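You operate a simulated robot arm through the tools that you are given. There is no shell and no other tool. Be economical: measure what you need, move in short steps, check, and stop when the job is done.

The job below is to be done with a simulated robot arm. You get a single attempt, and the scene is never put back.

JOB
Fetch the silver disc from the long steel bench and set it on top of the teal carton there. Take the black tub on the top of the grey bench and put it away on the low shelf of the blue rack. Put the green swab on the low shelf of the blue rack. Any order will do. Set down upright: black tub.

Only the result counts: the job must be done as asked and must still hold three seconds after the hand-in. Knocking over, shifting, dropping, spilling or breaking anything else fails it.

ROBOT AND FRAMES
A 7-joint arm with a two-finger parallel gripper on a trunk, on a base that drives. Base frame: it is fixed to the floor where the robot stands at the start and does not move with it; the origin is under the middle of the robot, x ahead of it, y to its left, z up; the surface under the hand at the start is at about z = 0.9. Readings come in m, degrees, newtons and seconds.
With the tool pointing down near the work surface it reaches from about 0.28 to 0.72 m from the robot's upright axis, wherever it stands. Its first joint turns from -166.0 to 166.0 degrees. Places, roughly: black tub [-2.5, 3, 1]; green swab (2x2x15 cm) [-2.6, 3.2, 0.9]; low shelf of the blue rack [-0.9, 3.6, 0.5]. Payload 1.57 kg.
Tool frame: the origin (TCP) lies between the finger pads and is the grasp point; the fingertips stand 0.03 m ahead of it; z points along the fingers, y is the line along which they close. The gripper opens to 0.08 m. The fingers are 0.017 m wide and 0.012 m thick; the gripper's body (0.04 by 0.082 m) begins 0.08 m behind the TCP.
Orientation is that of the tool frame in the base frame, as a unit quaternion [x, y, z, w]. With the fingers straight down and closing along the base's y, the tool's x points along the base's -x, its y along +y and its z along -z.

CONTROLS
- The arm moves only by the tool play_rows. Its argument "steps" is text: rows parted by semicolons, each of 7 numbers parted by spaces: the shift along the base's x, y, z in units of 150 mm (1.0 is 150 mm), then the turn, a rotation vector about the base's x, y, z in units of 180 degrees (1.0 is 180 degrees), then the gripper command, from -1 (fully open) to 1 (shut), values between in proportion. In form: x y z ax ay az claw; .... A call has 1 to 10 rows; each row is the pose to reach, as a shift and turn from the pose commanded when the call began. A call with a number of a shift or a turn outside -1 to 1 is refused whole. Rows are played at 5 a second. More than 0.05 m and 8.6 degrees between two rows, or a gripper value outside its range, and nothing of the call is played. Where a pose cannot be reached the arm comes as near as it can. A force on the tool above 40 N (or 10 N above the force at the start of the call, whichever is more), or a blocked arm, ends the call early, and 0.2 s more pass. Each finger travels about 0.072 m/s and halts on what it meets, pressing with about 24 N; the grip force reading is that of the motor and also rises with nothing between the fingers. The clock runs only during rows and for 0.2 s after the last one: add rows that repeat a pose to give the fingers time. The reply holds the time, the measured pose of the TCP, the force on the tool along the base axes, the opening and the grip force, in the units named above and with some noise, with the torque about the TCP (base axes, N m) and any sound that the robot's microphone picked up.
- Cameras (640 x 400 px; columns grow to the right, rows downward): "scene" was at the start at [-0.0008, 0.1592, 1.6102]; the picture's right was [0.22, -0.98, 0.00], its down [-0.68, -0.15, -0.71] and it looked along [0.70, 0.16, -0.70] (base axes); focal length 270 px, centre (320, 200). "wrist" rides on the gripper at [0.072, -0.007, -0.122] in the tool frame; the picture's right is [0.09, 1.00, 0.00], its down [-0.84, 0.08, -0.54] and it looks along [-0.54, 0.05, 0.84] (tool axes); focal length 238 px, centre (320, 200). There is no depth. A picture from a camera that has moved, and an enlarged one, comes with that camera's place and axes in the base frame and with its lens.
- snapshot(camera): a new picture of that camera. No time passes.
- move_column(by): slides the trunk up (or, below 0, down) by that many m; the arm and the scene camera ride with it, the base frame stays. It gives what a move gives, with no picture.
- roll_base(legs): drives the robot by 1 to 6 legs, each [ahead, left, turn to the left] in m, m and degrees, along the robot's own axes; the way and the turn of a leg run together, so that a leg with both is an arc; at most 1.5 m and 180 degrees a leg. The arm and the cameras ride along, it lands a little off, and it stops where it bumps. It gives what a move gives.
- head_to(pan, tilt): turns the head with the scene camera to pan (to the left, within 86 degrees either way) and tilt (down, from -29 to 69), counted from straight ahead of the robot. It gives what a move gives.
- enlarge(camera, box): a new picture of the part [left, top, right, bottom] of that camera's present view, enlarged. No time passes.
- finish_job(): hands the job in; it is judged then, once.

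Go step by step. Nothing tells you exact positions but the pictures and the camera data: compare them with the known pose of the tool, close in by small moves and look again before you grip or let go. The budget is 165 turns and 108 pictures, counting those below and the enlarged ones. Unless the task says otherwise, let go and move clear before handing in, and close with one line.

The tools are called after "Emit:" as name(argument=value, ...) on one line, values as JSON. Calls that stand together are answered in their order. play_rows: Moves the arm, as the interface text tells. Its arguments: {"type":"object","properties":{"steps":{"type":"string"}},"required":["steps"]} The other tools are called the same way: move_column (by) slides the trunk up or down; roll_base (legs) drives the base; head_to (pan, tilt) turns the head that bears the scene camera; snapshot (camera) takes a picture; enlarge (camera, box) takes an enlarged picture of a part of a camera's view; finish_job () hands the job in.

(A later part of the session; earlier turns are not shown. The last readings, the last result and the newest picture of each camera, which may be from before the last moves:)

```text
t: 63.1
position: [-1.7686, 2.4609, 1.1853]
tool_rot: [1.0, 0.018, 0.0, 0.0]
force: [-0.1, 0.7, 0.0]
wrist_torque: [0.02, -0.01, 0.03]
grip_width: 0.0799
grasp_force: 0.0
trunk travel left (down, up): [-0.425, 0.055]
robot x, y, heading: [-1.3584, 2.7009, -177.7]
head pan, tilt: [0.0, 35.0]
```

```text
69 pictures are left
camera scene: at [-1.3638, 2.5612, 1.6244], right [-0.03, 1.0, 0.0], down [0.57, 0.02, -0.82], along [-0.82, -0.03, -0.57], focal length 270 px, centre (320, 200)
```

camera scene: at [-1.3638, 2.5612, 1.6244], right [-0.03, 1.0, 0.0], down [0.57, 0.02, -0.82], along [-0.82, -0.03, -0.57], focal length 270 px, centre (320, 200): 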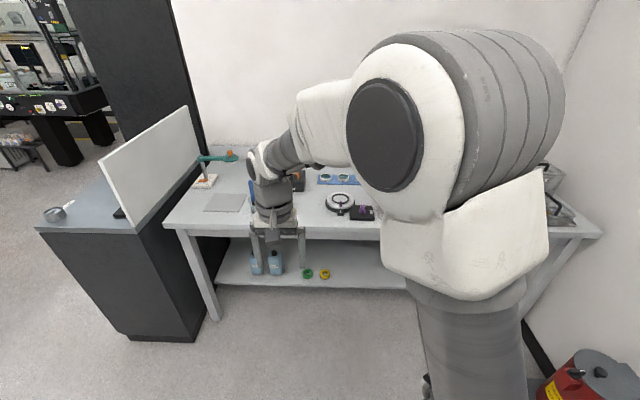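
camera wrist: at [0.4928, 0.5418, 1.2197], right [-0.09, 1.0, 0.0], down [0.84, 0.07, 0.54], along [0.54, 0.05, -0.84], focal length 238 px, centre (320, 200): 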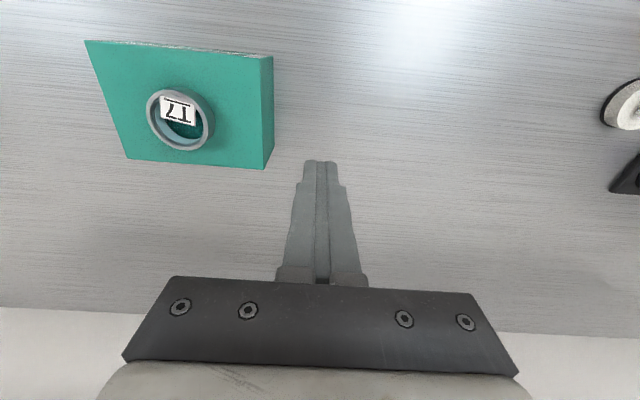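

The arm hides the area of interest. The wrist camera may show it.

Emit:
snapshot(camera="wrist")

Emit:
roll_base(legs=[[0, -0.45, 0]])

Emit:
snapshot(camera="wrist")

Emit:
snapshot(camera="scene")

```text
68 pictures are left
camera wrist: at [-1.6972, 2.4691, 1.309], right [0.13, -0.99, 0.0], down [-0.83, -0.11, 0.54], along [-0.54, -0.07, -0.84], focal length 238 px, centre (320, 200)
```

wrist: 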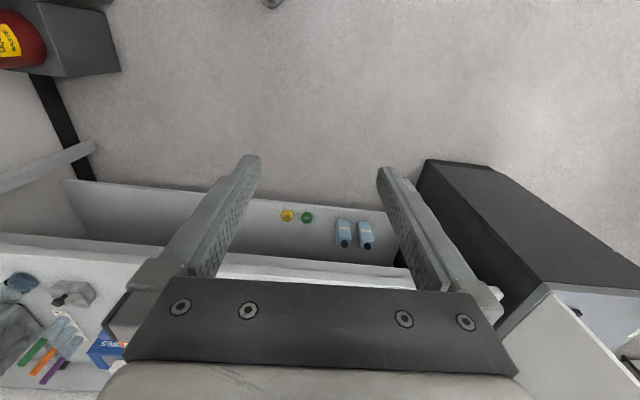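

```text
t: 66.1
position: [-1.7804, 2.7787, 1.1855]
tool_rot: [1.0, 0.022, 0.001, 0.0]
force: [0.2, 0.4, -0.3]
wrist_torque: [0.01, 0.01, 0.06]
grip_width: 0.08
grasp_force: 0.0
trunk travel left (down, up): [-0.425, 0.055]
robot x, y, heading: [-1.3702, 3.0177, -177.8]
head pan, tilt: [0.0, 35.0]
stopped in leg 1: the robot was blocked; the commanded pose is now the measured one
```

```text
67 pictures are left
camera wrist: at [-1.7084, 2.7879, 1.3089], right [0.13, -0.99, 0.0], down [-0.83, -0.11, 0.54], along [-0.54, -0.07, -0.84], focal length 238 px, centre (320, 200)
```

wrist: 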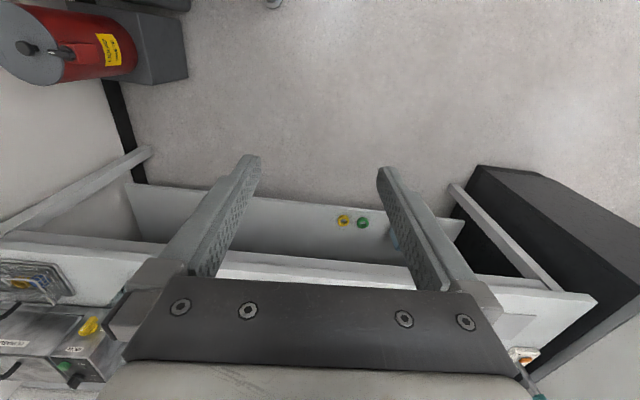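

```text
66 pictures are left
camera scene: at [-1.3759, 2.8824, 1.6244], right [-0.04, 1.0, 0.0], down [0.57, 0.02, -0.82], along [-0.82, -0.03, -0.57], focal length 270 px, centre (320, 200)
```

scene: 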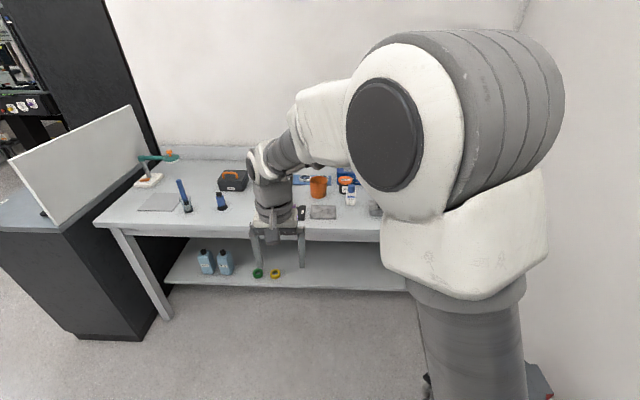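

The base touched something on its right (the bins). I'll step 0.12 m away from it and swing the arm to the right to clear the camera's view.

Emit:
roll_base(legs=[[0, 0.12, 0]])

Emit:
play_rows(steps="0.1 0.3 0.1 0 0 0 -1;0.2 0.6 0.2 0 0 0 -1;0.2 0.9 0.2 0 0 0 -1;0.2 1 0.2 0 0 0 -1")

Emit:
play_rows(steps="0 0.3 0 0 0 0 -1;0 0.6 0 0 0 0 -1;0 0.9 0 0 0 0 -1;0 1 0 0 0 0 -1")

Emit:
play_rows(steps="0 0.3 0 0 0 0 -1;0 0.6 0 0 0 0 -1;0 0.9 0 0 0 0 -1;0 1 0 0 0 0 -1")

Emit:
snapshot(camera="scene")

```text
t: 67.7
position: [-1.7758, 2.659, 1.1866]
tool_rot: [1.0, 0.02, 0.0, 0.0]
force: [-0.9, 0.1, -0.5]
wrist_torque: [0.04, 0.0, 0.02]
grip_width: 0.0799
grasp_force: 0.1
trunk travel left (down, up): [-0.425, 0.055]
robot x, y, heading: [-1.3719, 2.8996, -177.7]
head pan, tilt: [0.0, 35.0]
```

```text
t: 68.7
position: [-1.7442, 2.8096, 1.2154]
tool_rot: [1.0, 0.021, 0.001, 0.0]
force: [0.7, -0.5, 0.4]
wrist_torque: [0.0, 0.0, -0.01]
grip_width: 0.08
grasp_force: 0.1
trunk travel left (down, up): [-0.425, 0.055]
robot x, y, heading: [-1.3687, 2.8984, -177.9]
head pan, tilt: [0.0, 35.0]
```

```text
t: 69.7
position: [-1.7454, 2.9588, 1.2161]
tool_rot: [1.0, 0.019, 0.0, 0.001]
force: [0.2, -0.4, -0.9]
wrist_torque: [-0.01, -0.02, -0.04]
grip_width: 0.0802
grasp_force: 0.1
trunk travel left (down, up): [-0.425, 0.055]
robot x, y, heading: [-1.3683, 2.9036, -177.7]
head pan, tilt: [0.0, 35.0]
```

```text
t: 70.7
position: [-1.747, 3.1097, 1.2144]
tool_rot: [1.0, 0.021, 0.001, 0.001]
force: [0.0, 0.2, -0.2]
wrist_torque: [0.0, 0.0, 0.04]
grip_width: 0.0801
grasp_force: 0.0
trunk travel left (down, up): [-0.425, 0.055]
robot x, y, heading: [-1.3674, 2.9016, -177.7]
head pan, tilt: [0.0, 35.0]
```

```text
65 pictures are left
camera scene: at [-1.3714, 2.7629, 1.6244], right [-0.04, 1.0, 0.0], down [0.57, 0.02, -0.82], along [-0.82, -0.03, -0.57], focal length 270 px, centre (320, 200)
```

scene: 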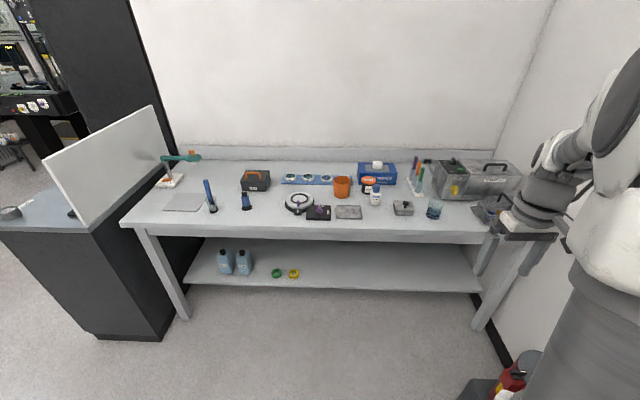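

Excellent view. Now I'll zoom into the area by the tub and the swabs.

Emit:
enlarge(camera="scene", box=[330, 145, 450, 225])

Emit:
enlarge(camera="scene", box=[220, 150, 340, 230])

Emit:
enlarge(camera="scene", box=[410, 140, 530, 230])

```text
5.00 times, centred on (390, 185) of scene
camera zoom: at [-1.3714, 2.7629, 1.6244], right [-0.04, 1.0, 0.0], down [0.57, 0.02, -0.82], along [-0.82, -0.03, -0.57], focal length 1351 px, centre (-30, 275)
```

zoom: 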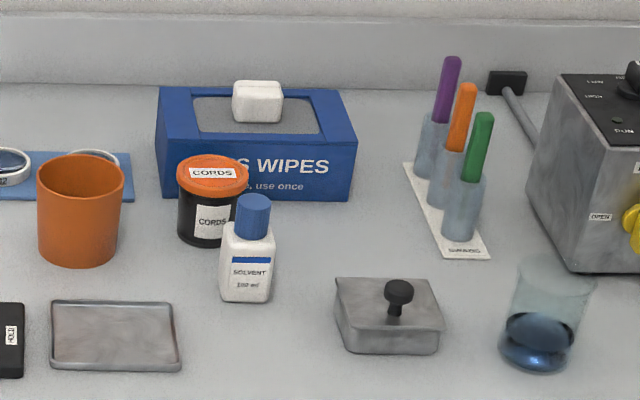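

```text
5.00 times, centred on (280, 190) of scene
camera zoom: at [-1.3714, 2.7629, 1.6244], right [-0.04, 1.0, 0.0], down [0.57, 0.02, -0.82], along [-0.82, -0.03, -0.57], focal length 1351 px, centre (520, 250)
```

zoom: 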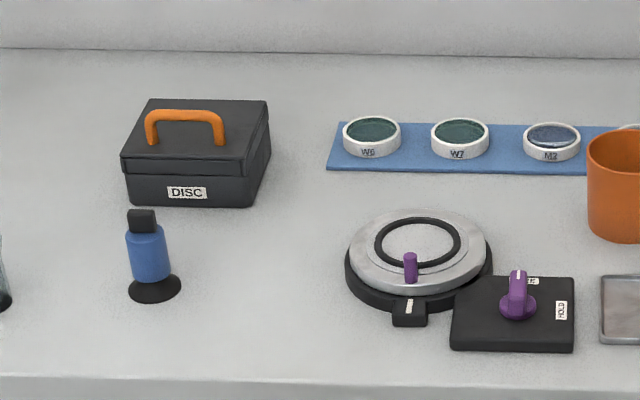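

```text
4.44 times, centred on (470, 185) of scene
camera zoom: at [-1.3714, 2.7629, 1.6244], right [-0.04, 1.0, 0.0], down [0.57, 0.02, -0.82], along [-0.82, -0.03, -0.57], focal length 1201 px, centre (-347, 267)
```

zoom: 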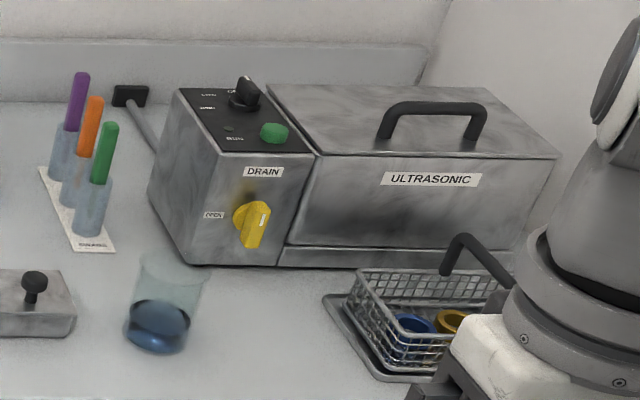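

The black tub is the one with the orange "CORDS" lid at about [-2.483, 2.958]. A solvent bottle stands in front of it and an orange cup to its left. The green swab stands in a tube near [-2.485, 3.20], top z ≈ 1.04. I'll drive up to the bench with a safe gap.

Emit:
roll_base(legs=[[0.46, -0.04, -2]])

Emit:
snapshot(camera="scene")

Emit:
snapshot(camera="wrist")

```text
t: 74.2
position: [-2.2072, 3.1526, 1.2161]
tool_rot: [1.0, 0.003, 0.001, -0.001]
force: [0.1, -0.8, 0.2]
wrist_torque: [0.0, -0.01, 0.0]
grip_width: 0.0802
grasp_force: 0.1
trunk travel left (down, up): [-0.425, 0.055]
robot x, y, heading: [-1.8356, 2.9321, -180.0]
head pan, tilt: [0.0, 35.0]
```

```text
61 pictures are left
camera scene: at [-1.8432, 2.7926, 1.6244], right [0.0, 1.0, 0.0], down [0.57, 0.0, -0.82], along [-0.82, 0.0, -0.57], focal length 270 px, centre (320, 200)
```

scene: 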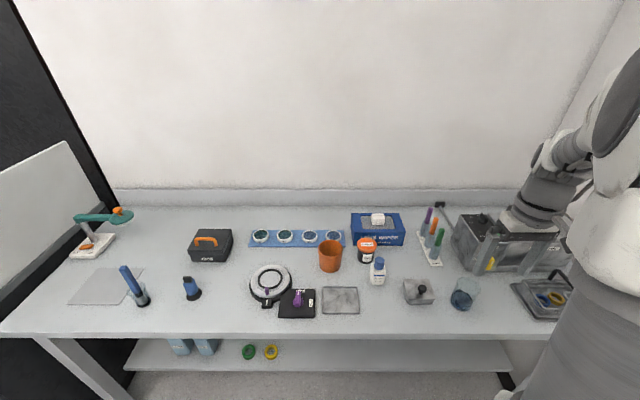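

```text
60 pictures are left
camera wrist: at [-2.134, 3.159, 1.3384], right [0.1, -1.0, 0.0], down [-0.84, -0.08, 0.54], along [-0.54, -0.05, -0.84], focal length 238 px, centre (320, 200)
```

wrist: 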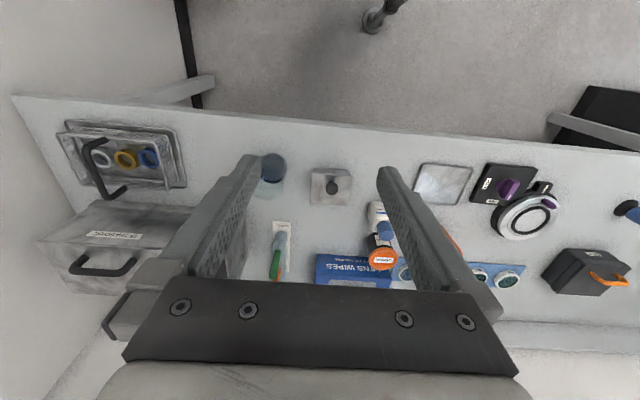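

I'm in position. I'll zoom for precise places.

Emit:
enlarge(camera="scene", box=[400, 195, 480, 275])

Emit:
enlarge(camera="scene", box=[310, 205, 410, 290])

Emit:
enlarge(camera="wrist", box=[230, 190, 430, 300])

```text
5.00 times, centred on (440, 235) of scene
camera zoom: at [-1.8432, 2.7926, 1.6244], right [0.0, 1.0, 0.0], down [0.57, 0.0, -0.82], along [-0.82, 0.0, -0.57], focal length 1351 px, centre (-280, 25)
```

zoom: 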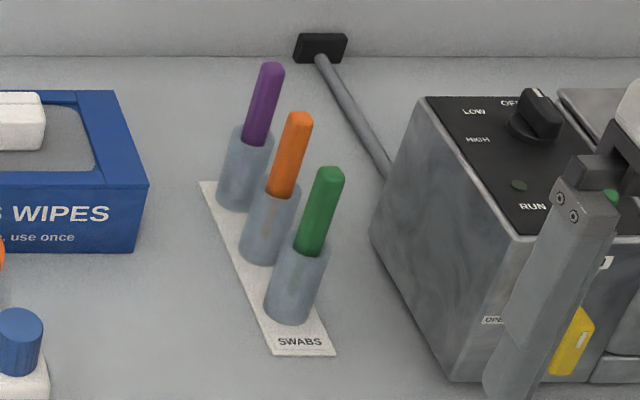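

```text
4.71 times, centred on (360, 248) of scene
camera zoom: at [-1.8432, 2.7926, 1.6244], right [0.0, 1.0, 0.0], down [0.57, 0.0, -0.82], along [-0.82, 0.0, -0.57], focal length 1272 px, centre (132, -24)
```

zoom: 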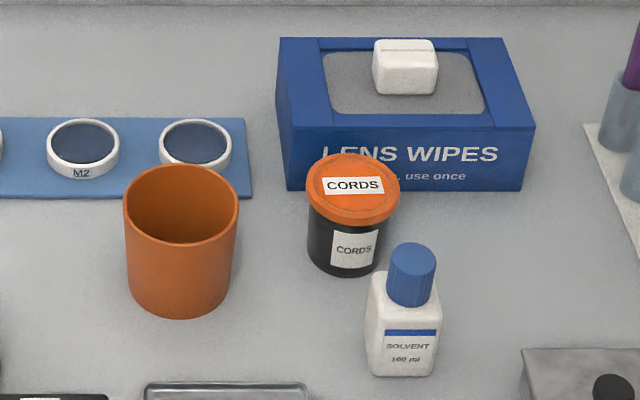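

```text
3.20 times, centred on (330, 245) of wrist
camera zoom: at [-2.134, 3.159, 1.3384], right [0.1, -1.0, 0.0], down [-0.84, -0.08, 0.54], along [-0.54, -0.05, -0.84], focal length 763 px, centre (288, 56)
```

zoom: 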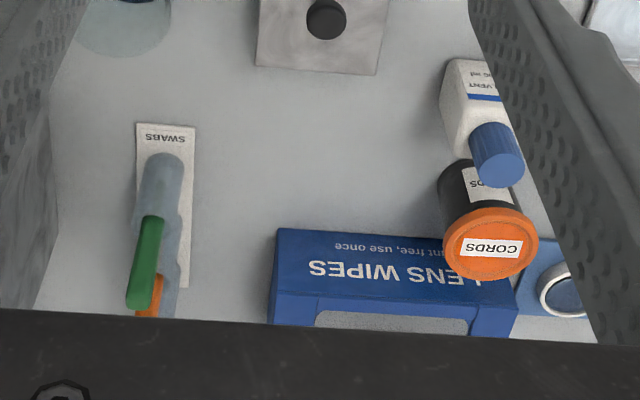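

The swab is at about [-2.51, 3.20], slightly too far. I'll shift the base a little towards it, then bring the hand above it.

Emit:
roll_base(legs=[[0.02, -0.045, 0]])

Emit:
play_rows(steps="-0.3 0 0 0 0 0 -1;-0.6 0 0 0 0 0 -1;-0.9 0 0 0 0 0 -1;-1 0 0 0 0 0 -1;-1 0 0 0 0 0 -1")

Emit:
snapshot(camera="wrist")

Emit:
enlarge(camera="scene", box=[390, 160, 520, 280])

```text
t: 75.2
position: [-2.2273, 3.1962, 1.2147]
tool_rot: [1.0, 0.003, 0.0, 0.0]
force: [0.0, 0.2, -0.3]
wrist_torque: [-0.03, 0.02, 0.02]
grip_width: 0.0801
grasp_force: 0.0
trunk travel left (down, up): [-0.425, 0.055]
robot x, y, heading: [-1.8533, 2.9733, -179.8]
head pan, tilt: [0.0, 35.0]
```

```text
t: 76.5
position: [-2.3748, 3.1953, 1.2151]
tool_rot: [1.0, 0.003, 0.001, 0.0]
force: [-0.7, -0.1, 0.6]
wrist_torque: [0.02, 0.0, -0.02]
grip_width: 0.08
grasp_force: 0.1
trunk travel left (down, up): [-0.425, 0.055]
robot x, y, heading: [-1.8519, 2.9752, -179.7]
head pan, tilt: [0.0, 35.0]
```

```text
56 pictures are left
camera wrist: at [-2.3034, 3.202, 1.3377], right [0.1, -1.0, 0.0], down [-0.84, -0.08, 0.54], along [-0.54, -0.05, -0.84], focal length 238 px, centre (320, 200)
```

wrist: 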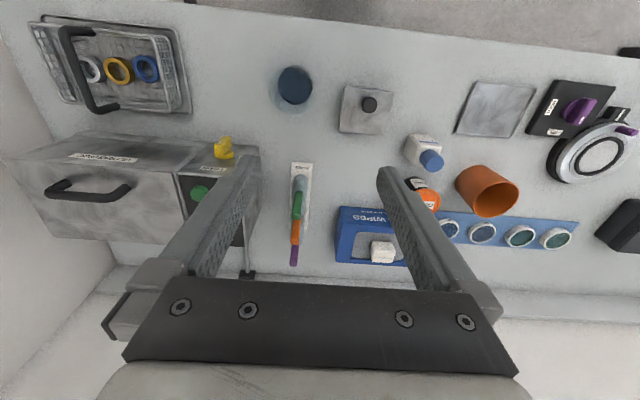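

```text
3.33 times, centred on (455, 220) of scene
camera zoom: at [-1.8629, 2.836, 1.6244], right [0.0, 1.0, 0.0], down [0.57, 0.0, -0.82], along [-0.82, 0.0, -0.57], focal length 901 px, centre (-130, 133)
```

zoom: 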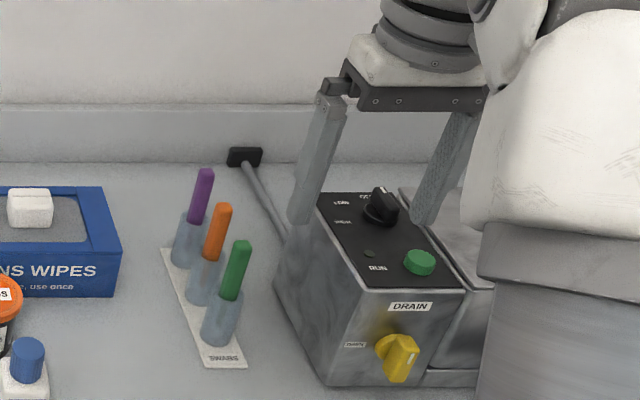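

The swab should be between x -2.51 and -2.52 and y 3.20 and 3.217. I'll go closer above it and refine.

Emit:
play_rows(steps="-0.3 0.03 0 0 0 0 -1;-0.6 0.06 0 0 0 0 -1;-0.93 0.06 0 0 0 0 -1;-0.93 0.06 -0.3 0 0 0 -1;-0.93 0.06 -0.5 0 0 0 -1;-0.93 0.06 -0.5 0 0 0 -1")

Emit:
snapshot(camera="wrist")

Emit:
enlarge(camera="scene", box=[390, 160, 520, 280])

```text
t: 77.8
position: [-2.5144, 3.2035, 1.1414]
tool_rot: [1.0, 0.003, 0.001, 0.0]
force: [-0.2, 0.2, -0.1]
wrist_torque: [-0.01, 0.03, -0.03]
grip_width: 0.0799
grasp_force: 0.0
out of reach, approached as far as the arm can: row 3
trunk travel left (down, up): [-0.425, 0.055]
robot x, y, heading: [-1.8575, 2.9727, -179.6]
head pan, tilt: [0.0, 35.0]
```

```text
54 pictures are left
camera wrist: at [-2.4414, 3.2108, 1.2644], right [0.1, -1.0, 0.0], down [-0.84, -0.08, 0.54], along [-0.54, -0.05, -0.84], focal length 238 px, centre (320, 200)
```

wrist: 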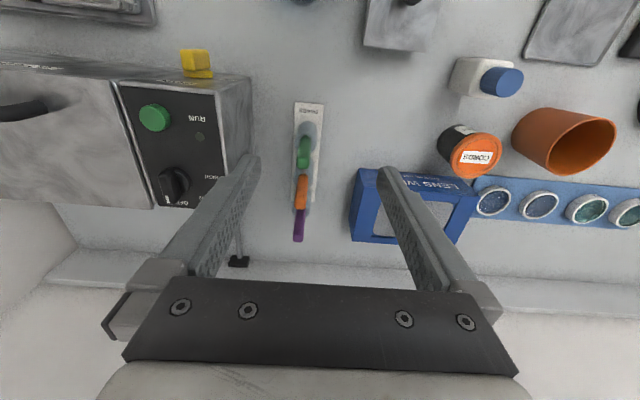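

```text
3.33 times, centred on (455, 220) of scene
camera zoom: at [-1.8631, 2.8361, 1.6244], right [0.0, 1.0, 0.0], down [0.57, 0.0, -0.82], along [-0.82, 0.0, -0.57], focal length 901 px, centre (-130, 133)
```

zoom: 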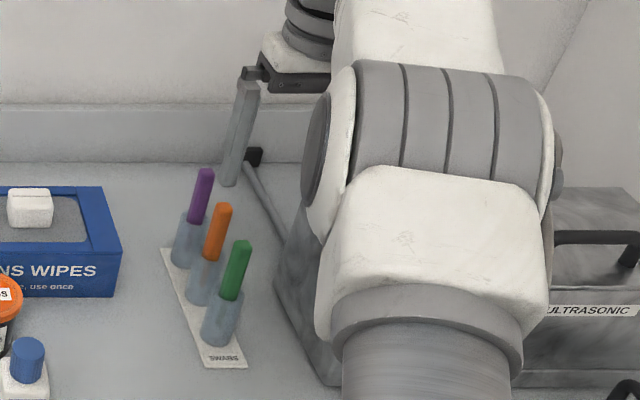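

Combining both cameras, this bench's top is lower than I thought (about z 0.85), so the swab is really near [-2.56, 3.22] with its top near z 1.0. I'll edge the base 4 cm closer and re-measure.

Emit:
roll_base(legs=[[0.045, 0, 0]])

Emit:
play_rows(steps="0 0.08 -0.2 0 0 0 -1;0 0.08 -0.3 0 0 0 -1;0 0.08 -0.3 0 0 0 -1")

Emit:
snapshot(camera="wrist")

Emit:
enlarge(camera="scene", box=[390, 160, 520, 280])

```text
t: 78.8
position: [-2.5583, 3.2037, 1.1423]
tool_rot: [1.0, 0.003, 0.001, 0.0]
force: [-0.2, -0.1, 0.1]
wrist_torque: [0.0, 0.01, -0.01]
grip_width: 0.0802
grasp_force: 0.0
trunk travel left (down, up): [-0.425, 0.055]
robot x, y, heading: [-1.8998, 2.973, -179.6]
head pan, tilt: [0.0, 35.0]
```

```text
t: 79.6
position: [-2.5554, 3.2163, 1.0967]
tool_rot: [1.0, 0.002, 0.001, 0.0]
force: [-0.5, 0.5, 0.5]
wrist_torque: [0.0, 0.01, 0.0]
grip_width: 0.0802
grasp_force: 0.1
trunk travel left (down, up): [-0.425, 0.055]
robot x, y, heading: [-1.8938, 2.9744, -179.6]
head pan, tilt: [0.0, 35.0]
```

```text
52 pictures are left
camera wrist: at [-2.4839, 3.223, 1.2195], right [0.1, -1.0, 0.0], down [-0.84, -0.08, 0.54], along [-0.54, -0.05, -0.84], focal length 238 px, centre (320, 200)
```

wrist: 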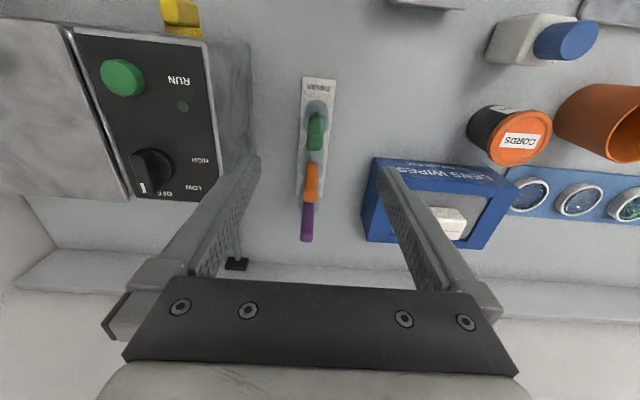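

```text
3.33 times, centred on (455, 220) of scene
camera zoom: at [-1.9071, 2.8357, 1.6244], right [0.0, 1.0, 0.0], down [0.57, 0.0, -0.82], along [-0.82, 0.0, -0.57], focal length 901 px, centre (-130, 133)
```

zoom: 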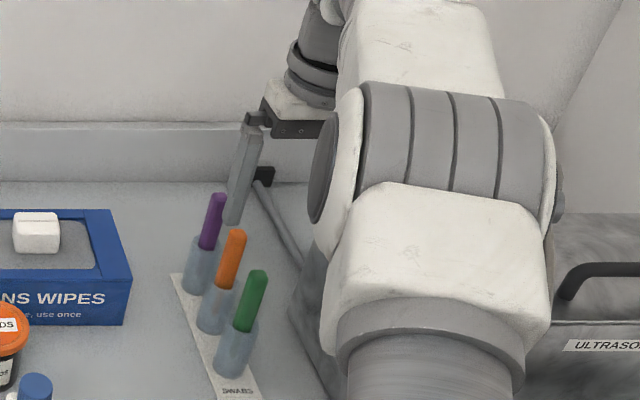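

Both cameras now agree: swab near [-2.563, 3.221], top z ≈ 0.99. I'll lower halfway with the small correction and check.

Emit:
play_rows(steps="-0.04 0.025 -0.2 0 0 0 -1;-0.04 0.025 -0.4 0 0 0 -1;-0.04 0.025 -0.5 0 0 0 -1;-0.04 0.025 -0.5 0 0 0 -1")

Emit:
snapshot(camera="wrist")

Emit:
enlarge(camera="scene", box=[390, 180, 500, 290])

```text
t: 80.6
position: [-2.5619, 3.2207, 1.021]
tool_rot: [1.0, 0.003, 0.0, 0.001]
force: [-0.2, -0.1, -0.5]
wrist_torque: [-0.02, -0.02, 0.02]
grip_width: 0.08
grasp_force: 0.1
trunk travel left (down, up): [-0.425, 0.055]
robot x, y, heading: [-1.9014, 2.9767, -179.7]
head pan, tilt: [0.0, 35.0]
```

```text
50 pictures are left
camera wrist: at [-2.4895, 3.2266, 1.1437], right [0.1, -1.0, 0.0], down [-0.84, -0.08, 0.54], along [-0.54, -0.05, -0.84], focal length 238 px, centre (320, 200)
```

wrist: 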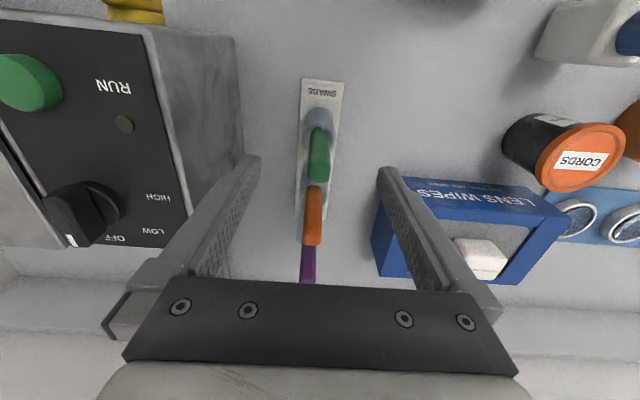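

```text
3.64 times, centred on (445, 235) of scene
camera zoom: at [-1.9072, 2.8358, 1.6244], right [0.0, 1.0, 0.0], down [0.57, 0.0, -0.82], along [-0.82, 0.0, -0.57], focal length 982 px, centre (-134, 73)
```

zoom: 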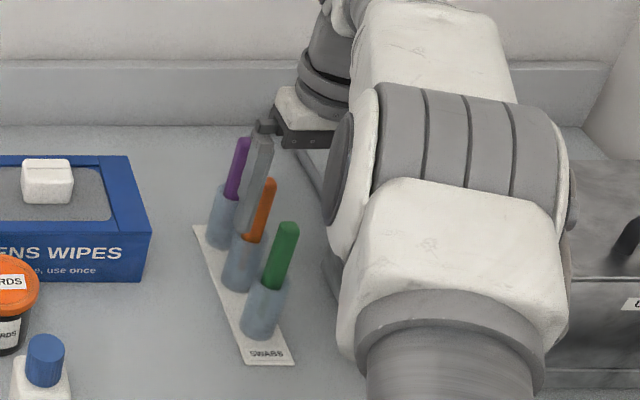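

I'll zoom in to check the finger's depth order relative to the swabs.

Emit:
enlarge(camera="scene", box=[425, 200, 485, 265])

Emit:
enlarge(camera="wrist", box=[220, 90, 420, 290])

```text
6.15 times, centred on (455, 232) of scene
camera zoom: at [-1.9072, 2.8358, 1.6244], right [0.0, 1.0, 0.0], down [0.57, 0.0, -0.82], along [-0.82, 0.0, -0.57], focal length 1663 px, centre (-511, 0)
```

zoom: 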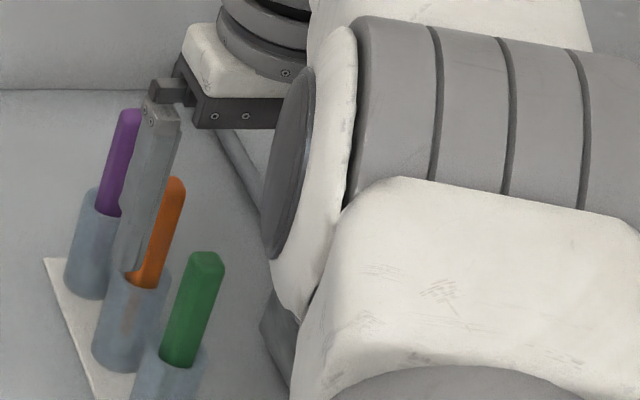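

```text
2.00 times, centred on (320, 190) of wrist
camera zoom: at [-2.4895, 3.2266, 1.1437], right [0.1, -1.0, 0.0], down [-0.84, -0.08, 0.54], along [-0.54, -0.05, -0.84], focal length 477 px, centre (320, 220)
```

zoom: 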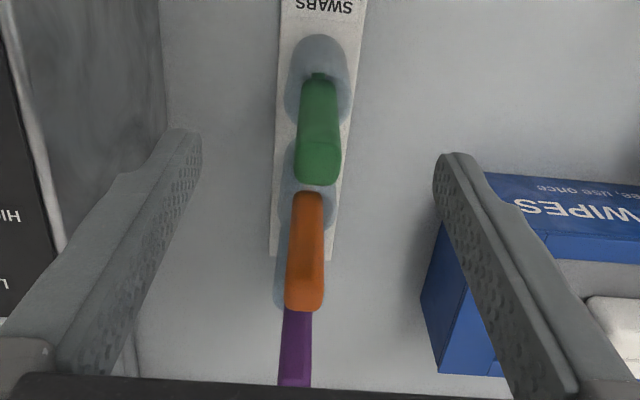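

The finger is in front and the swab sits centred between the fingers. I'll lower 5 cm and close.

Emit:
play_rows(steps="-0.02 0 -0.15 0 0 0 -1;-0.02 0 -0.34 0 0 0 -1;-0.02 0 -0.34 0 0 0 -1;-0.02 0 -0.34 0 0 0 0;-0.02 0 -0.34 0 0 0 0.5;-0.02 0 -0.34 0 0 0 1;-0.02 0 -0.34 0 0 0 1;-0.02 0 -0.34 0 0 0 1;-0.02 0 -0.34 0 0 0 1")

Emit:
enlarge(camera="wrist", box=[220, 90, 420, 290])

```text
t: 82.6
position: [-2.5659, 3.2185, 0.9697]
tool_rot: [1.0, 0.003, 0.0, 0.0]
force: [-0.6, 4.2, -0.3]
wrist_torque: [0.17, 0.02, -0.03]
grip_width: 0.0155
grasp_force: 23.7
trunk travel left (down, up): [-0.425, 0.055]
robot x, y, heading: [-1.8967, 2.9753, -179.9]
head pan, tilt: [0.0, 35.0]
```

```text
2.00 times, centred on (320, 190) of wrist
camera zoom: at [-2.4928, 3.225, 1.0924], right [0.1, -1.0, 0.0], down [-0.84, -0.08, 0.54], along [-0.54, -0.05, -0.84], focal length 477 px, centre (320, 220)
```

zoom: 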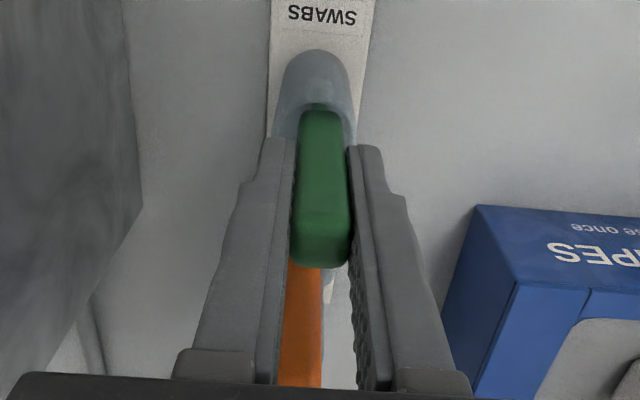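

The swab is gripped. I'll relieve the small side force and lift straight up.

Emit:
play_rows(steps="0 0.014 0 0 0 0 1;0 0.014 0.15 0 0 0 1;0 0.014 0.35 0 0 0 1;0 0.014 0.6 0 0 0 1;0 0.014 0.85 0 0 0 1;0 0.014 0.85 0 0 0 1")

Emit:
snapshot(camera="wrist")

Emit:
snapshot(camera="scene")

```text
t: 84.0
position: [-2.566, 3.2235, 1.0983]
tool_rot: [1.0, 0.004, 0.001, 0.0]
force: [-1.3, 1.0, -0.1]
wrist_torque: [0.01, -0.01, 0.0]
grip_width: 0.0159
grasp_force: 24.1
trunk travel left (down, up): [-0.425, 0.055]
robot x, y, heading: [-1.8978, 2.9761, -179.8]
head pan, tilt: [0.0, 35.0]
```

```text
45 pictures are left
camera wrist: at [-2.4945, 3.2299, 1.2214], right [0.1, -1.0, 0.0], down [-0.84, -0.08, 0.54], along [-0.54, -0.05, -0.84], focal length 238 px, centre (320, 200)
```

wrist: 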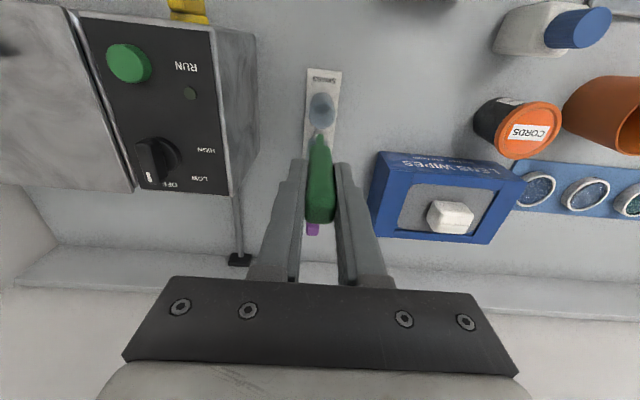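

```text
44 pictures are left
camera scene: at [-1.907, 2.8358, 1.6244], right [0.0, 1.0, 0.0], down [0.57, 0.0, -0.82], along [-0.82, 0.0, -0.57], focal length 270 px, centre (320, 200)
```

scene: 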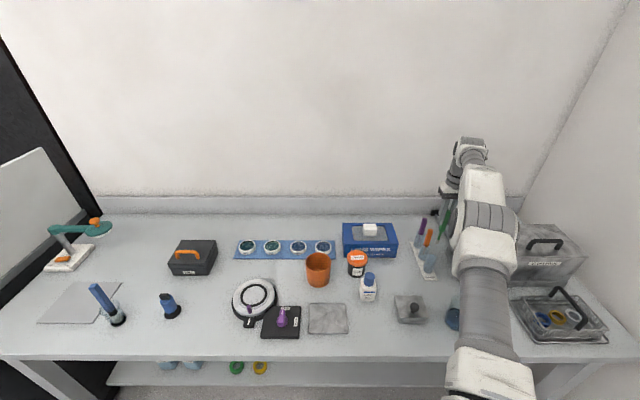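

The swab is free of its tube. I'll raise the trunk a little, and draw the hand back towards the robot.

Emit:
move_column(by=0.05)

Emit:
play_rows(steps="0.3 0 0 0 0 0 1;0.6 0 0 0 0 0 1;0.9 0 0 0 0 0 1;1 -0.2 0.1 0 0 0 1;1 -0.5 0.2 0 0 0 1;1 -0.8 0.3 0 0 0 1")

Emit:
play_rows(steps="0.3 0 0 0 0 0 1;0.6 0 0 0 0 0 1;0.9 0 0 0 0 0 1;0.9 -0.3 0 0 0 0 1;0.9 -0.3 0 0 0 0 1")

```text
t: 84.9
position: [-2.567, 3.2232, 1.1491]
tool_rot: [1.0, 0.003, 0.002, 0.001]
force: [0.2, 0.3, 0.0]
wrist_torque: [-0.01, 0.02, 0.04]
grip_width: 0.0155
grasp_force: 23.9
trunk travel left (down, up): [-0.475, 0.005]
robot x, y, heading: [-1.9018, 2.9782, -179.6]
head pan, tilt: [0.0, 35.0]
```

```text
t: 86.3
position: [-2.4141, 3.1035, 1.1942]
tool_rot: [1.0, 0.003, 0.001, 0.001]
force: [0.8, -0.5, -0.3]
wrist_torque: [0.03, 0.0, 0.02]
grip_width: 0.0158
grasp_force: 24.0
trunk travel left (down, up): [-0.475, 0.005]
robot x, y, heading: [-1.8972, 2.9751, -180.0]
head pan, tilt: [0.0, 35.0]
```

```text
t: 87.5
position: [-2.2812, 3.0603, 1.1925]
tool_rot: [1.0, 0.002, 0.001, 0.0]
force: [-0.3, -0.3, -0.1]
wrist_torque: [0.0, 0.01, -0.01]
grip_width: 0.0159
grasp_force: 23.9
trunk travel left (down, up): [-0.475, 0.005]
robot x, y, heading: [-1.897, 2.9754, -179.7]
head pan, tilt: [0.0, 35.0]
```

Now to the rack: back off, turn to face it, and look.

Emit:
roll_base(legs=[[-0.95, 0.25, 0], [0, 0, -90]])

Emit:
head_to(pan=0, tilt=45)

Emit:
snapshot(camera="scene")

Emit:
snapshot(camera="wrist")

```text
t: 99.0
position: [-0.8924, 3.1202, 1.1922]
tool_rot: [0.726, -0.687, 0.0, 0.0]
force: [0.5, 0.1, -0.2]
wrist_torque: [0.0, -0.01, -0.01]
grip_width: 0.0155
grasp_force: 23.3
trunk travel left (down, up): [-0.475, 0.005]
robot x, y, heading: [-0.9591, 2.7355, 92.8]
head pan, tilt: [0.0, 35.0]
```

```text
t: 99.8
position: [-0.8918, 3.1196, 1.1921]
tool_rot: [0.726, -0.688, 0.0, 0.001]
force: [-1.2, -0.5, -0.1]
wrist_torque: [0.01, -0.03, -0.02]
grip_width: 0.0157
grasp_force: 22.9
trunk travel left (down, up): [-0.475, 0.005]
robot x, y, heading: [-0.956, 2.7339, 93.2]
head pan, tilt: [0.0, 45.0]
```

```text
43 pictures are left
camera scene: at [-1.0984, 2.7282, 1.6596], right [1.0, 0.05, 0.0], down [0.04, -0.71, -0.71], along [-0.04, 0.71, -0.71], focal length 270 px, centre (320, 200)
```

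scene: 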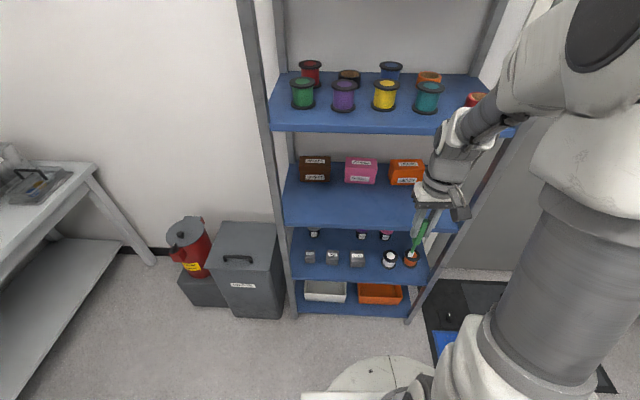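

```text
42 pictures are left
camera wrist: at [-0.8807, 3.0478, 1.3148], right [-0.99, -0.15, 0.0], down [-0.12, 0.83, 0.54], along [-0.08, 0.54, -0.84], focal length 238 px, centre (320, 200)
```

wrist: 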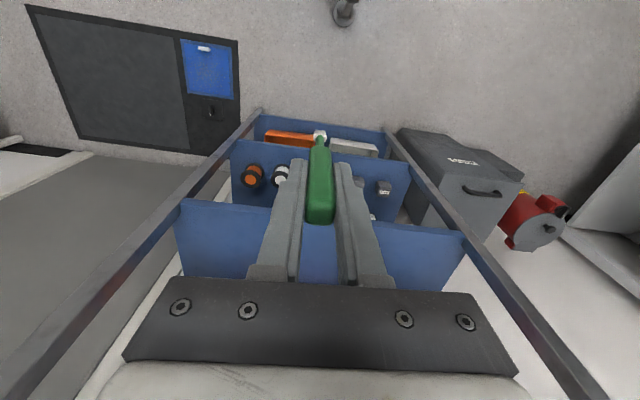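

I see the rack: the low shelf's front edge is at about y 3.374, z 0.465, with small items on it and a clear gap between the third grey cube and the white jar. To put the wrist camera on top when the tool goes horizontal, I'll roll the tool by 180° about the vertical, checking that it follows.

Emit:
play_rows(steps="0 0 0 0 0 0.042 1;0 0 0 0 0 0.084 1;0 0 0 0 0 0.126 1;0 0 0 0 0 0.168 1;0 0 0 0 0 0.21 1;0 0 0 0 0 0.252 1;0 0 0 0 0 0.294 1;0 0 0 0 0 0.333 1;0 0 0 0 0 0.333 1")

Emit:
play_rows(steps="0 0 0 0 0 0.042 1;0 0 0 0 0 0.084 1;0 0 0 0 0 0.126 1;0 0 0 0 0 0.168 1;0 0 0 0 0 0.21 1;0 0 0 0 0 0.252 1;0 0 0 0 0 0.294 1;0 0 0 0 0 0.333 1;0 0 0 0 0 0.333 1")

```text
t: 101.8
position: [-0.893, 3.1196, 1.1942]
tool_rot: [0.973, -0.232, 0.0, 0.0]
force: [0.6, -0.6, 0.2]
wrist_torque: [0.02, -0.01, -0.01]
grip_width: 0.0157
grasp_force: 24.2
trunk travel left (down, up): [-0.475, 0.005]
robot x, y, heading: [-0.9589, 2.7301, 93.2]
head pan, tilt: [0.0, 45.0]
```

```text
t: 103.8
position: [-0.8922, 3.1207, 1.1924]
tool_rot: [0.958, 0.286, 0.0, 0.001]
force: [-0.6, -0.4, -0.4]
wrist_torque: [0.02, 0.01, 0.02]
grip_width: 0.0157
grasp_force: 24.1
trunk travel left (down, up): [-0.475, 0.005]
robot x, y, heading: [-0.9596, 2.7286, 93.2]
head pan, tilt: [0.0, 45.0]
```

It follows. One more turn of 56.8° to bring the camera to the far side.

Emit:
play_rows(steps="0 0 0 0 0 0.042 1;0 0 0 0 0 0.084 1;0 0 0 0 0 0.126 1;0 0 0 0 0 0.168 1;0 0 0 0 0 0.21 1;0 0 0 0 0 0.252 1;0 0 0 0 0 0.294 1;0 0 0 0 0 0.3156 1;0 0 0 0 0 0.3156 1")

Emit:
move_column(by=-0.25)

Emit:
head_to(pan=0, tilt=45)

Emit:
snapshot(camera="scene")

```text
t: 105.8
position: [-0.8912, 3.1196, 1.1922]
tool_rot: [0.708, 0.706, 0.0, 0.0]
force: [-0.1, -0.4, -0.2]
wrist_torque: [-0.01, -0.03, 0.0]
grip_width: 0.0155
grasp_force: 23.4
trunk travel left (down, up): [-0.475, 0.005]
robot x, y, heading: [-0.9569, 2.734, 93.2]
head pan, tilt: [0.0, 45.0]
```

```text
t: 108.3
position: [-0.8921, 3.1198, 0.942]
tool_rot: [0.708, 0.706, 0.0, 0.0]
force: [0.5, 0.1, -0.1]
wrist_torque: [0.03, -0.01, -0.01]
grip_width: 0.0157
grasp_force: 23.6
trunk travel left (down, up): [-0.225, 0.255]
robot x, y, heading: [-0.9587, 2.7359, 93.2]
head pan, tilt: [0.0, 45.0]
```

```text
t: 108.9
position: [-0.8918, 3.121, 0.9425]
tool_rot: [0.708, 0.707, -0.001, 0.0]
force: [0.8, -0.9, -0.2]
wrist_torque: [-0.01, 0.03, -0.03]
grip_width: 0.0156
grasp_force: 23.8
trunk travel left (down, up): [-0.225, 0.255]
robot x, y, heading: [-0.9555, 2.7328, 93.1]
head pan, tilt: [0.0, 45.0]
```

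```text
41 pictures are left
camera scene: at [-1.0984, 2.7281, 1.4095], right [1.0, 0.05, 0.0], down [0.04, -0.71, -0.71], along [-0.04, 0.71, -0.71], focal length 270 px, centre (320, 200)
```

scene: 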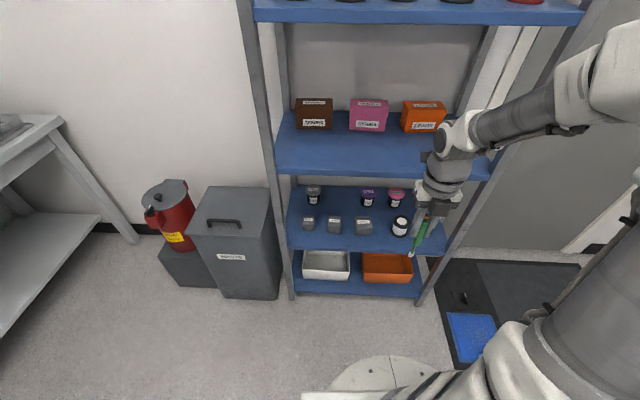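

The shelf reads z ≈ 0.47, with its front edge at y ≈ 3.37. I'll back off for room, then tilt the tool forward to 20° below horizontal.

Emit:
roll_base(legs=[[-0.22, 0, 0]])

Emit:
play_rows(steps="0 0.15 0 0.042 0 0 1;0 0.3 0 0.084 0 0 1;0 0.45 0 0.126 0 0 1;0 0.6 0 0.168 0 0 1;0 0.75 0 0.21 0 0 1;0 0.9 0 0.252 0 0 1;0 1 0 0.294 0 0 1;0 1 0 0.336 0 0 1;0 1 0 0.378 0 0 1;0 1 0 0.378 0 0 1")

Emit:
snapshot(camera="wrist")

```text
t: 111.0
position: [-0.8794, 2.9019, 0.9425]
tool_rot: [0.707, 0.707, -0.001, 0.0]
force: [-0.2, 0.3, 1.2]
wrist_torque: [-0.05, 0.01, 0.01]
grip_width: 0.0153
grasp_force: 24.0
trunk travel left (down, up): [-0.225, 0.255]
robot x, y, heading: [-0.9444, 2.5156, 93.1]
head pan, tilt: [0.0, 45.0]
```

```text
t: 113.2
position: [-0.8795, 3.0491, 0.9423]
tool_rot: [0.586, 0.585, 0.397, -0.395]
force: [0.1, 0.3, -0.9]
wrist_torque: [0.0, 0.01, 0.02]
grip_width: 0.0157
grasp_force: 23.6
trunk travel left (down, up): [-0.225, 0.255]
robot x, y, heading: [-0.9483, 2.5157, 93.3]
head pan, tilt: [0.0, 45.0]
```

```text
40 pictures are left
camera wrist: at [-0.886, 2.9629, 1.0551], right [1.0, 0.03, 0.09], down [0.08, -0.81, -0.57], along [0.05, 0.58, -0.81], focal length 238 px, centre (320, 200)
```

wrist: 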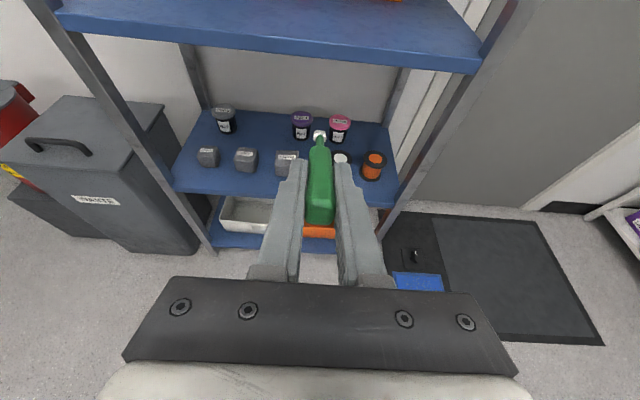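

The tool is tilted 22° below horizontal, camera on top. I'll lower the trunk fully and look at the shelf.

Emit:
move_column(by=-0.22)

Emit:
snapshot(camera="wrist")

Emit:
snapshot(camera="scene")

```text
t: 115.5
position: [-0.8805, 3.0499, 0.7214]
tool_rot: [0.586, 0.586, 0.396, -0.396]
force: [0.4, 0.3, -0.3]
wrist_torque: [0.01, 0.02, 0.01]
grip_width: 0.0154
grasp_force: 23.8
trunk travel left (down, up): [-0.005, 0.475]
robot x, y, heading: [-0.947, 2.5157, 93.5]
head pan, tilt: [0.0, 45.0]
```

```text
39 pictures are left
camera wrist: at [-0.8862, 2.9631, 0.8353], right [1.0, 0.03, 0.09], down [0.08, -0.82, -0.57], along [0.05, 0.58, -0.81], focal length 238 px, centre (320, 200)
```

wrist: 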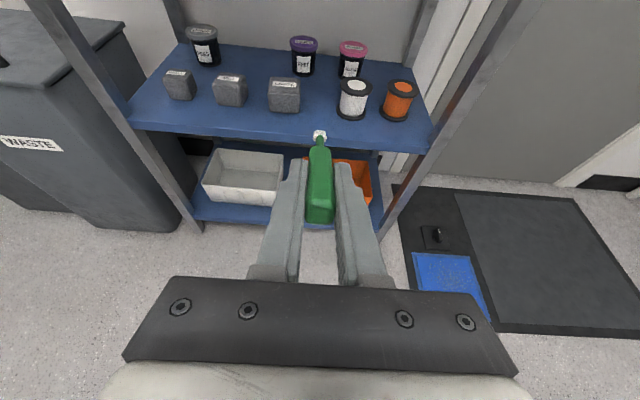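

```text
38 pictures are left
camera scene: at [-1.0863, 2.509, 1.1896], right [1.0, 0.06, 0.0], down [0.04, -0.71, -0.71], along [-0.04, 0.71, -0.71], focal length 270 px, centre (320, 200)
```

scene: 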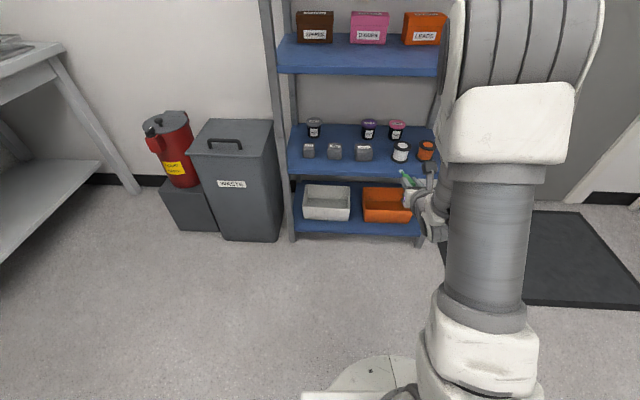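

The gap between the third cube and the white jar spans x ≈ -0.923 to -0.826, shelf top z ≈ 0.48–0.49. I'll lower the hand, flatten the tilt to 10°, and bring the swab just in front of the gap.

Emit:
play_rows(steps="0.01 0.1 -0.2 0.02 0 0 1;0.02 0.2 -0.4 0.04 0 0 1;0.03 0.3 -0.6 0.0667 0 0 1;0.04 0.45 -0.8 0.0667 0 0 1;0.04 0.6 -0.92 0.0667 0 0 1;0.04 0.75 -0.92 0.0667 0 0 1;0.04 0.75 -0.92 0.0667 0 0 1")

Emit:
snapshot(camera="wrist")

Emit:
enlarge(camera="scene", box=[280, 100, 450, 240])

```text
t: 117.1
position: [-0.8741, 3.164, 0.5842]
tool_rot: [0.542, 0.541, 0.456, -0.454]
force: [-0.8, 0.2, -0.6]
wrist_torque: [-0.03, -0.02, -0.01]
grip_width: 0.0158
grasp_force: 24.4
trunk travel left (down, up): [-0.005, 0.475]
robot x, y, heading: [-0.9453, 2.5154, 93.2]
head pan, tilt: [0.0, 45.0]
```

```text
37 pictures are left
camera wrist: at [-0.8807, 3.0556, 0.6772], right [1.0, 0.02, 0.09], down [0.08, -0.68, -0.73], along [0.05, 0.73, -0.68], focal length 238 px, centre (320, 200)
```

wrist: 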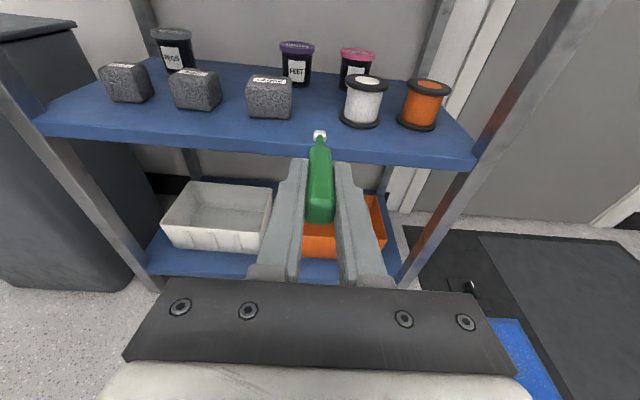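

```text
2.86 times, centred on (365, 170) of scene
camera zoom: at [-1.0863, 2.509, 1.1895], right [1.0, 0.06, 0.0], down [0.04, -0.71, -0.71], along [-0.04, 0.71, -0.71], focal length 772 px, centre (191, 286)
```

zoom: 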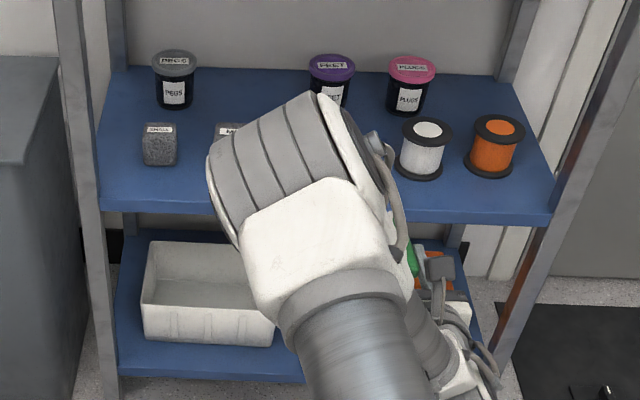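

The way is clear and the swab lines up with the gap (x ≈ -0.877). I'll drive the base 0.2 m ahead to bring the swab tip over the shelf, then check.

Emit:
roll_base(legs=[[0.2, -0.01, 0]])

Emit:
snapshot(camera="wrist")

```text
t: 119.0
position: [-0.8727, 3.3631, 0.5842]
tool_rot: [0.543, 0.539, 0.457, -0.453]
force: [1.4, 0.0, -0.5]
wrist_torque: [-0.03, 0.03, 0.02]
grip_width: 0.0158
grasp_force: 24.1
trunk travel left (down, up): [-0.005, 0.475]
robot x, y, heading: [-0.9479, 2.7117, 93.2]
head pan, tilt: [0.0, 45.0]
```

```text
35 pictures are left
camera wrist: at [-0.8779, 3.2554, 0.6773], right [1.0, 0.01, 0.09], down [0.07, -0.68, -0.73], along [0.05, 0.73, -0.68], focal length 238 px, centre (320, 200)
```

wrist: 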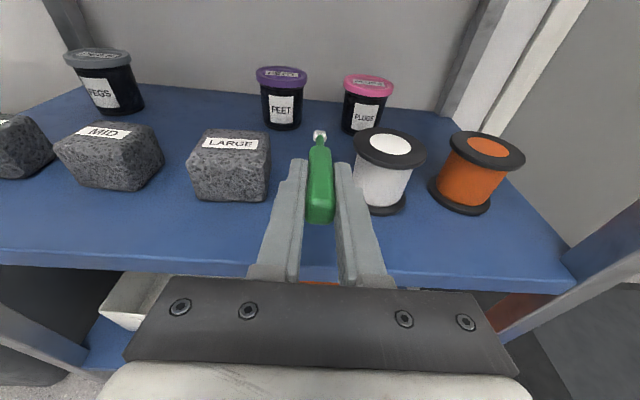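

The swab lines up with the gap. I'll advance 8.5 cm, then lower in small steps.

Emit:
play_rows(steps="-0.01 0.2 0 0 0 0 1;-0.02 0.4 0 0 0 0 1;-0.02 0.57 0 0 0 0 1;-0.02 0.57 -0.1 0 0 0 1;-0.02 0.57 -0.2 0 0 0 1;-0.02 0.57 -0.2 0 0 0 1")

Emit:
snapshot(camera="wrist")

```text
t: 120.5
position: [-0.8747, 3.4503, 0.5536]
tool_rot: [0.542, 0.539, 0.457, -0.454]
force: [-0.2, -0.2, -0.1]
wrist_torque: [0.0, -0.01, 0.01]
grip_width: 0.016
grasp_force: 24.6
trunk travel left (down, up): [-0.005, 0.475]
robot x, y, heading: [-0.9474, 2.7108, 92.5]
head pan, tilt: [0.0, 45.0]
```

```text
34 pictures are left
camera wrist: at [-0.8814, 3.3413, 0.6469], right [1.0, 0.01, 0.09], down [0.07, -0.68, -0.73], along [0.05, 0.73, -0.68], focal length 238 px, centre (320, 200)
```

wrist: 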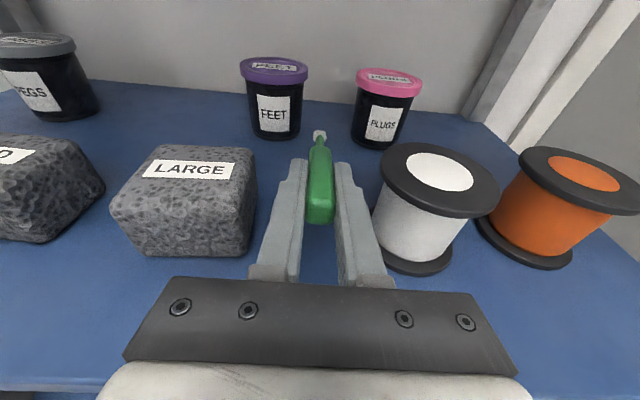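

Clear on both sides. Lowering by small steps until contact.

Emit:
play_rows(steps="0 0 -0.03 0 0 0 1;0 0 -0.07 0 0 0 1;0 0 -0.1 0 0 0 1;0 0 -0.1 0 0 0 1")

Emit:
play_rows(steps="0 0 -0.015 0 0 0 1;0 0 -0.03 0 0 0 1;0 0 -0.03 0 0 0 1")

Emit:
snapshot(camera="wrist")

```text
t: 121.5
position: [-0.8746, 3.4487, 0.5398]
tool_rot: [0.544, 0.539, 0.457, -0.453]
force: [-0.2, 0.0, -0.6]
wrist_torque: [0.06, 0.03, 0.0]
grip_width: 0.0158
grasp_force: 24.3
trunk travel left (down, up): [-0.005, 0.475]
robot x, y, heading: [-0.9466, 2.7154, 93.1]
head pan, tilt: [0.0, 45.0]
```

```text
t: 122.2
position: [-0.8729, 3.4485, 0.5349]
tool_rot: [0.544, 0.539, 0.457, -0.453]
force: [-0.1, -0.4, -0.2]
wrist_torque: [0.03, 0.02, 0.04]
grip_width: 0.0156
grasp_force: 24.2
trunk travel left (down, up): [-0.005, 0.475]
robot x, y, heading: [-0.9476, 2.7123, 93.2]
head pan, tilt: [0.0, 45.0]
```

```text
33 pictures are left
camera wrist: at [-0.8807, 3.3412, 0.6279], right [1.0, 0.01, 0.09], down [0.07, -0.68, -0.73], along [0.05, 0.73, -0.68], focal length 238 px, centre (320, 200)
```

wrist: 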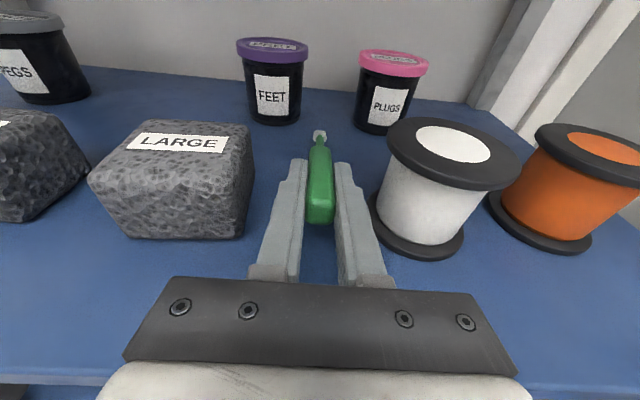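

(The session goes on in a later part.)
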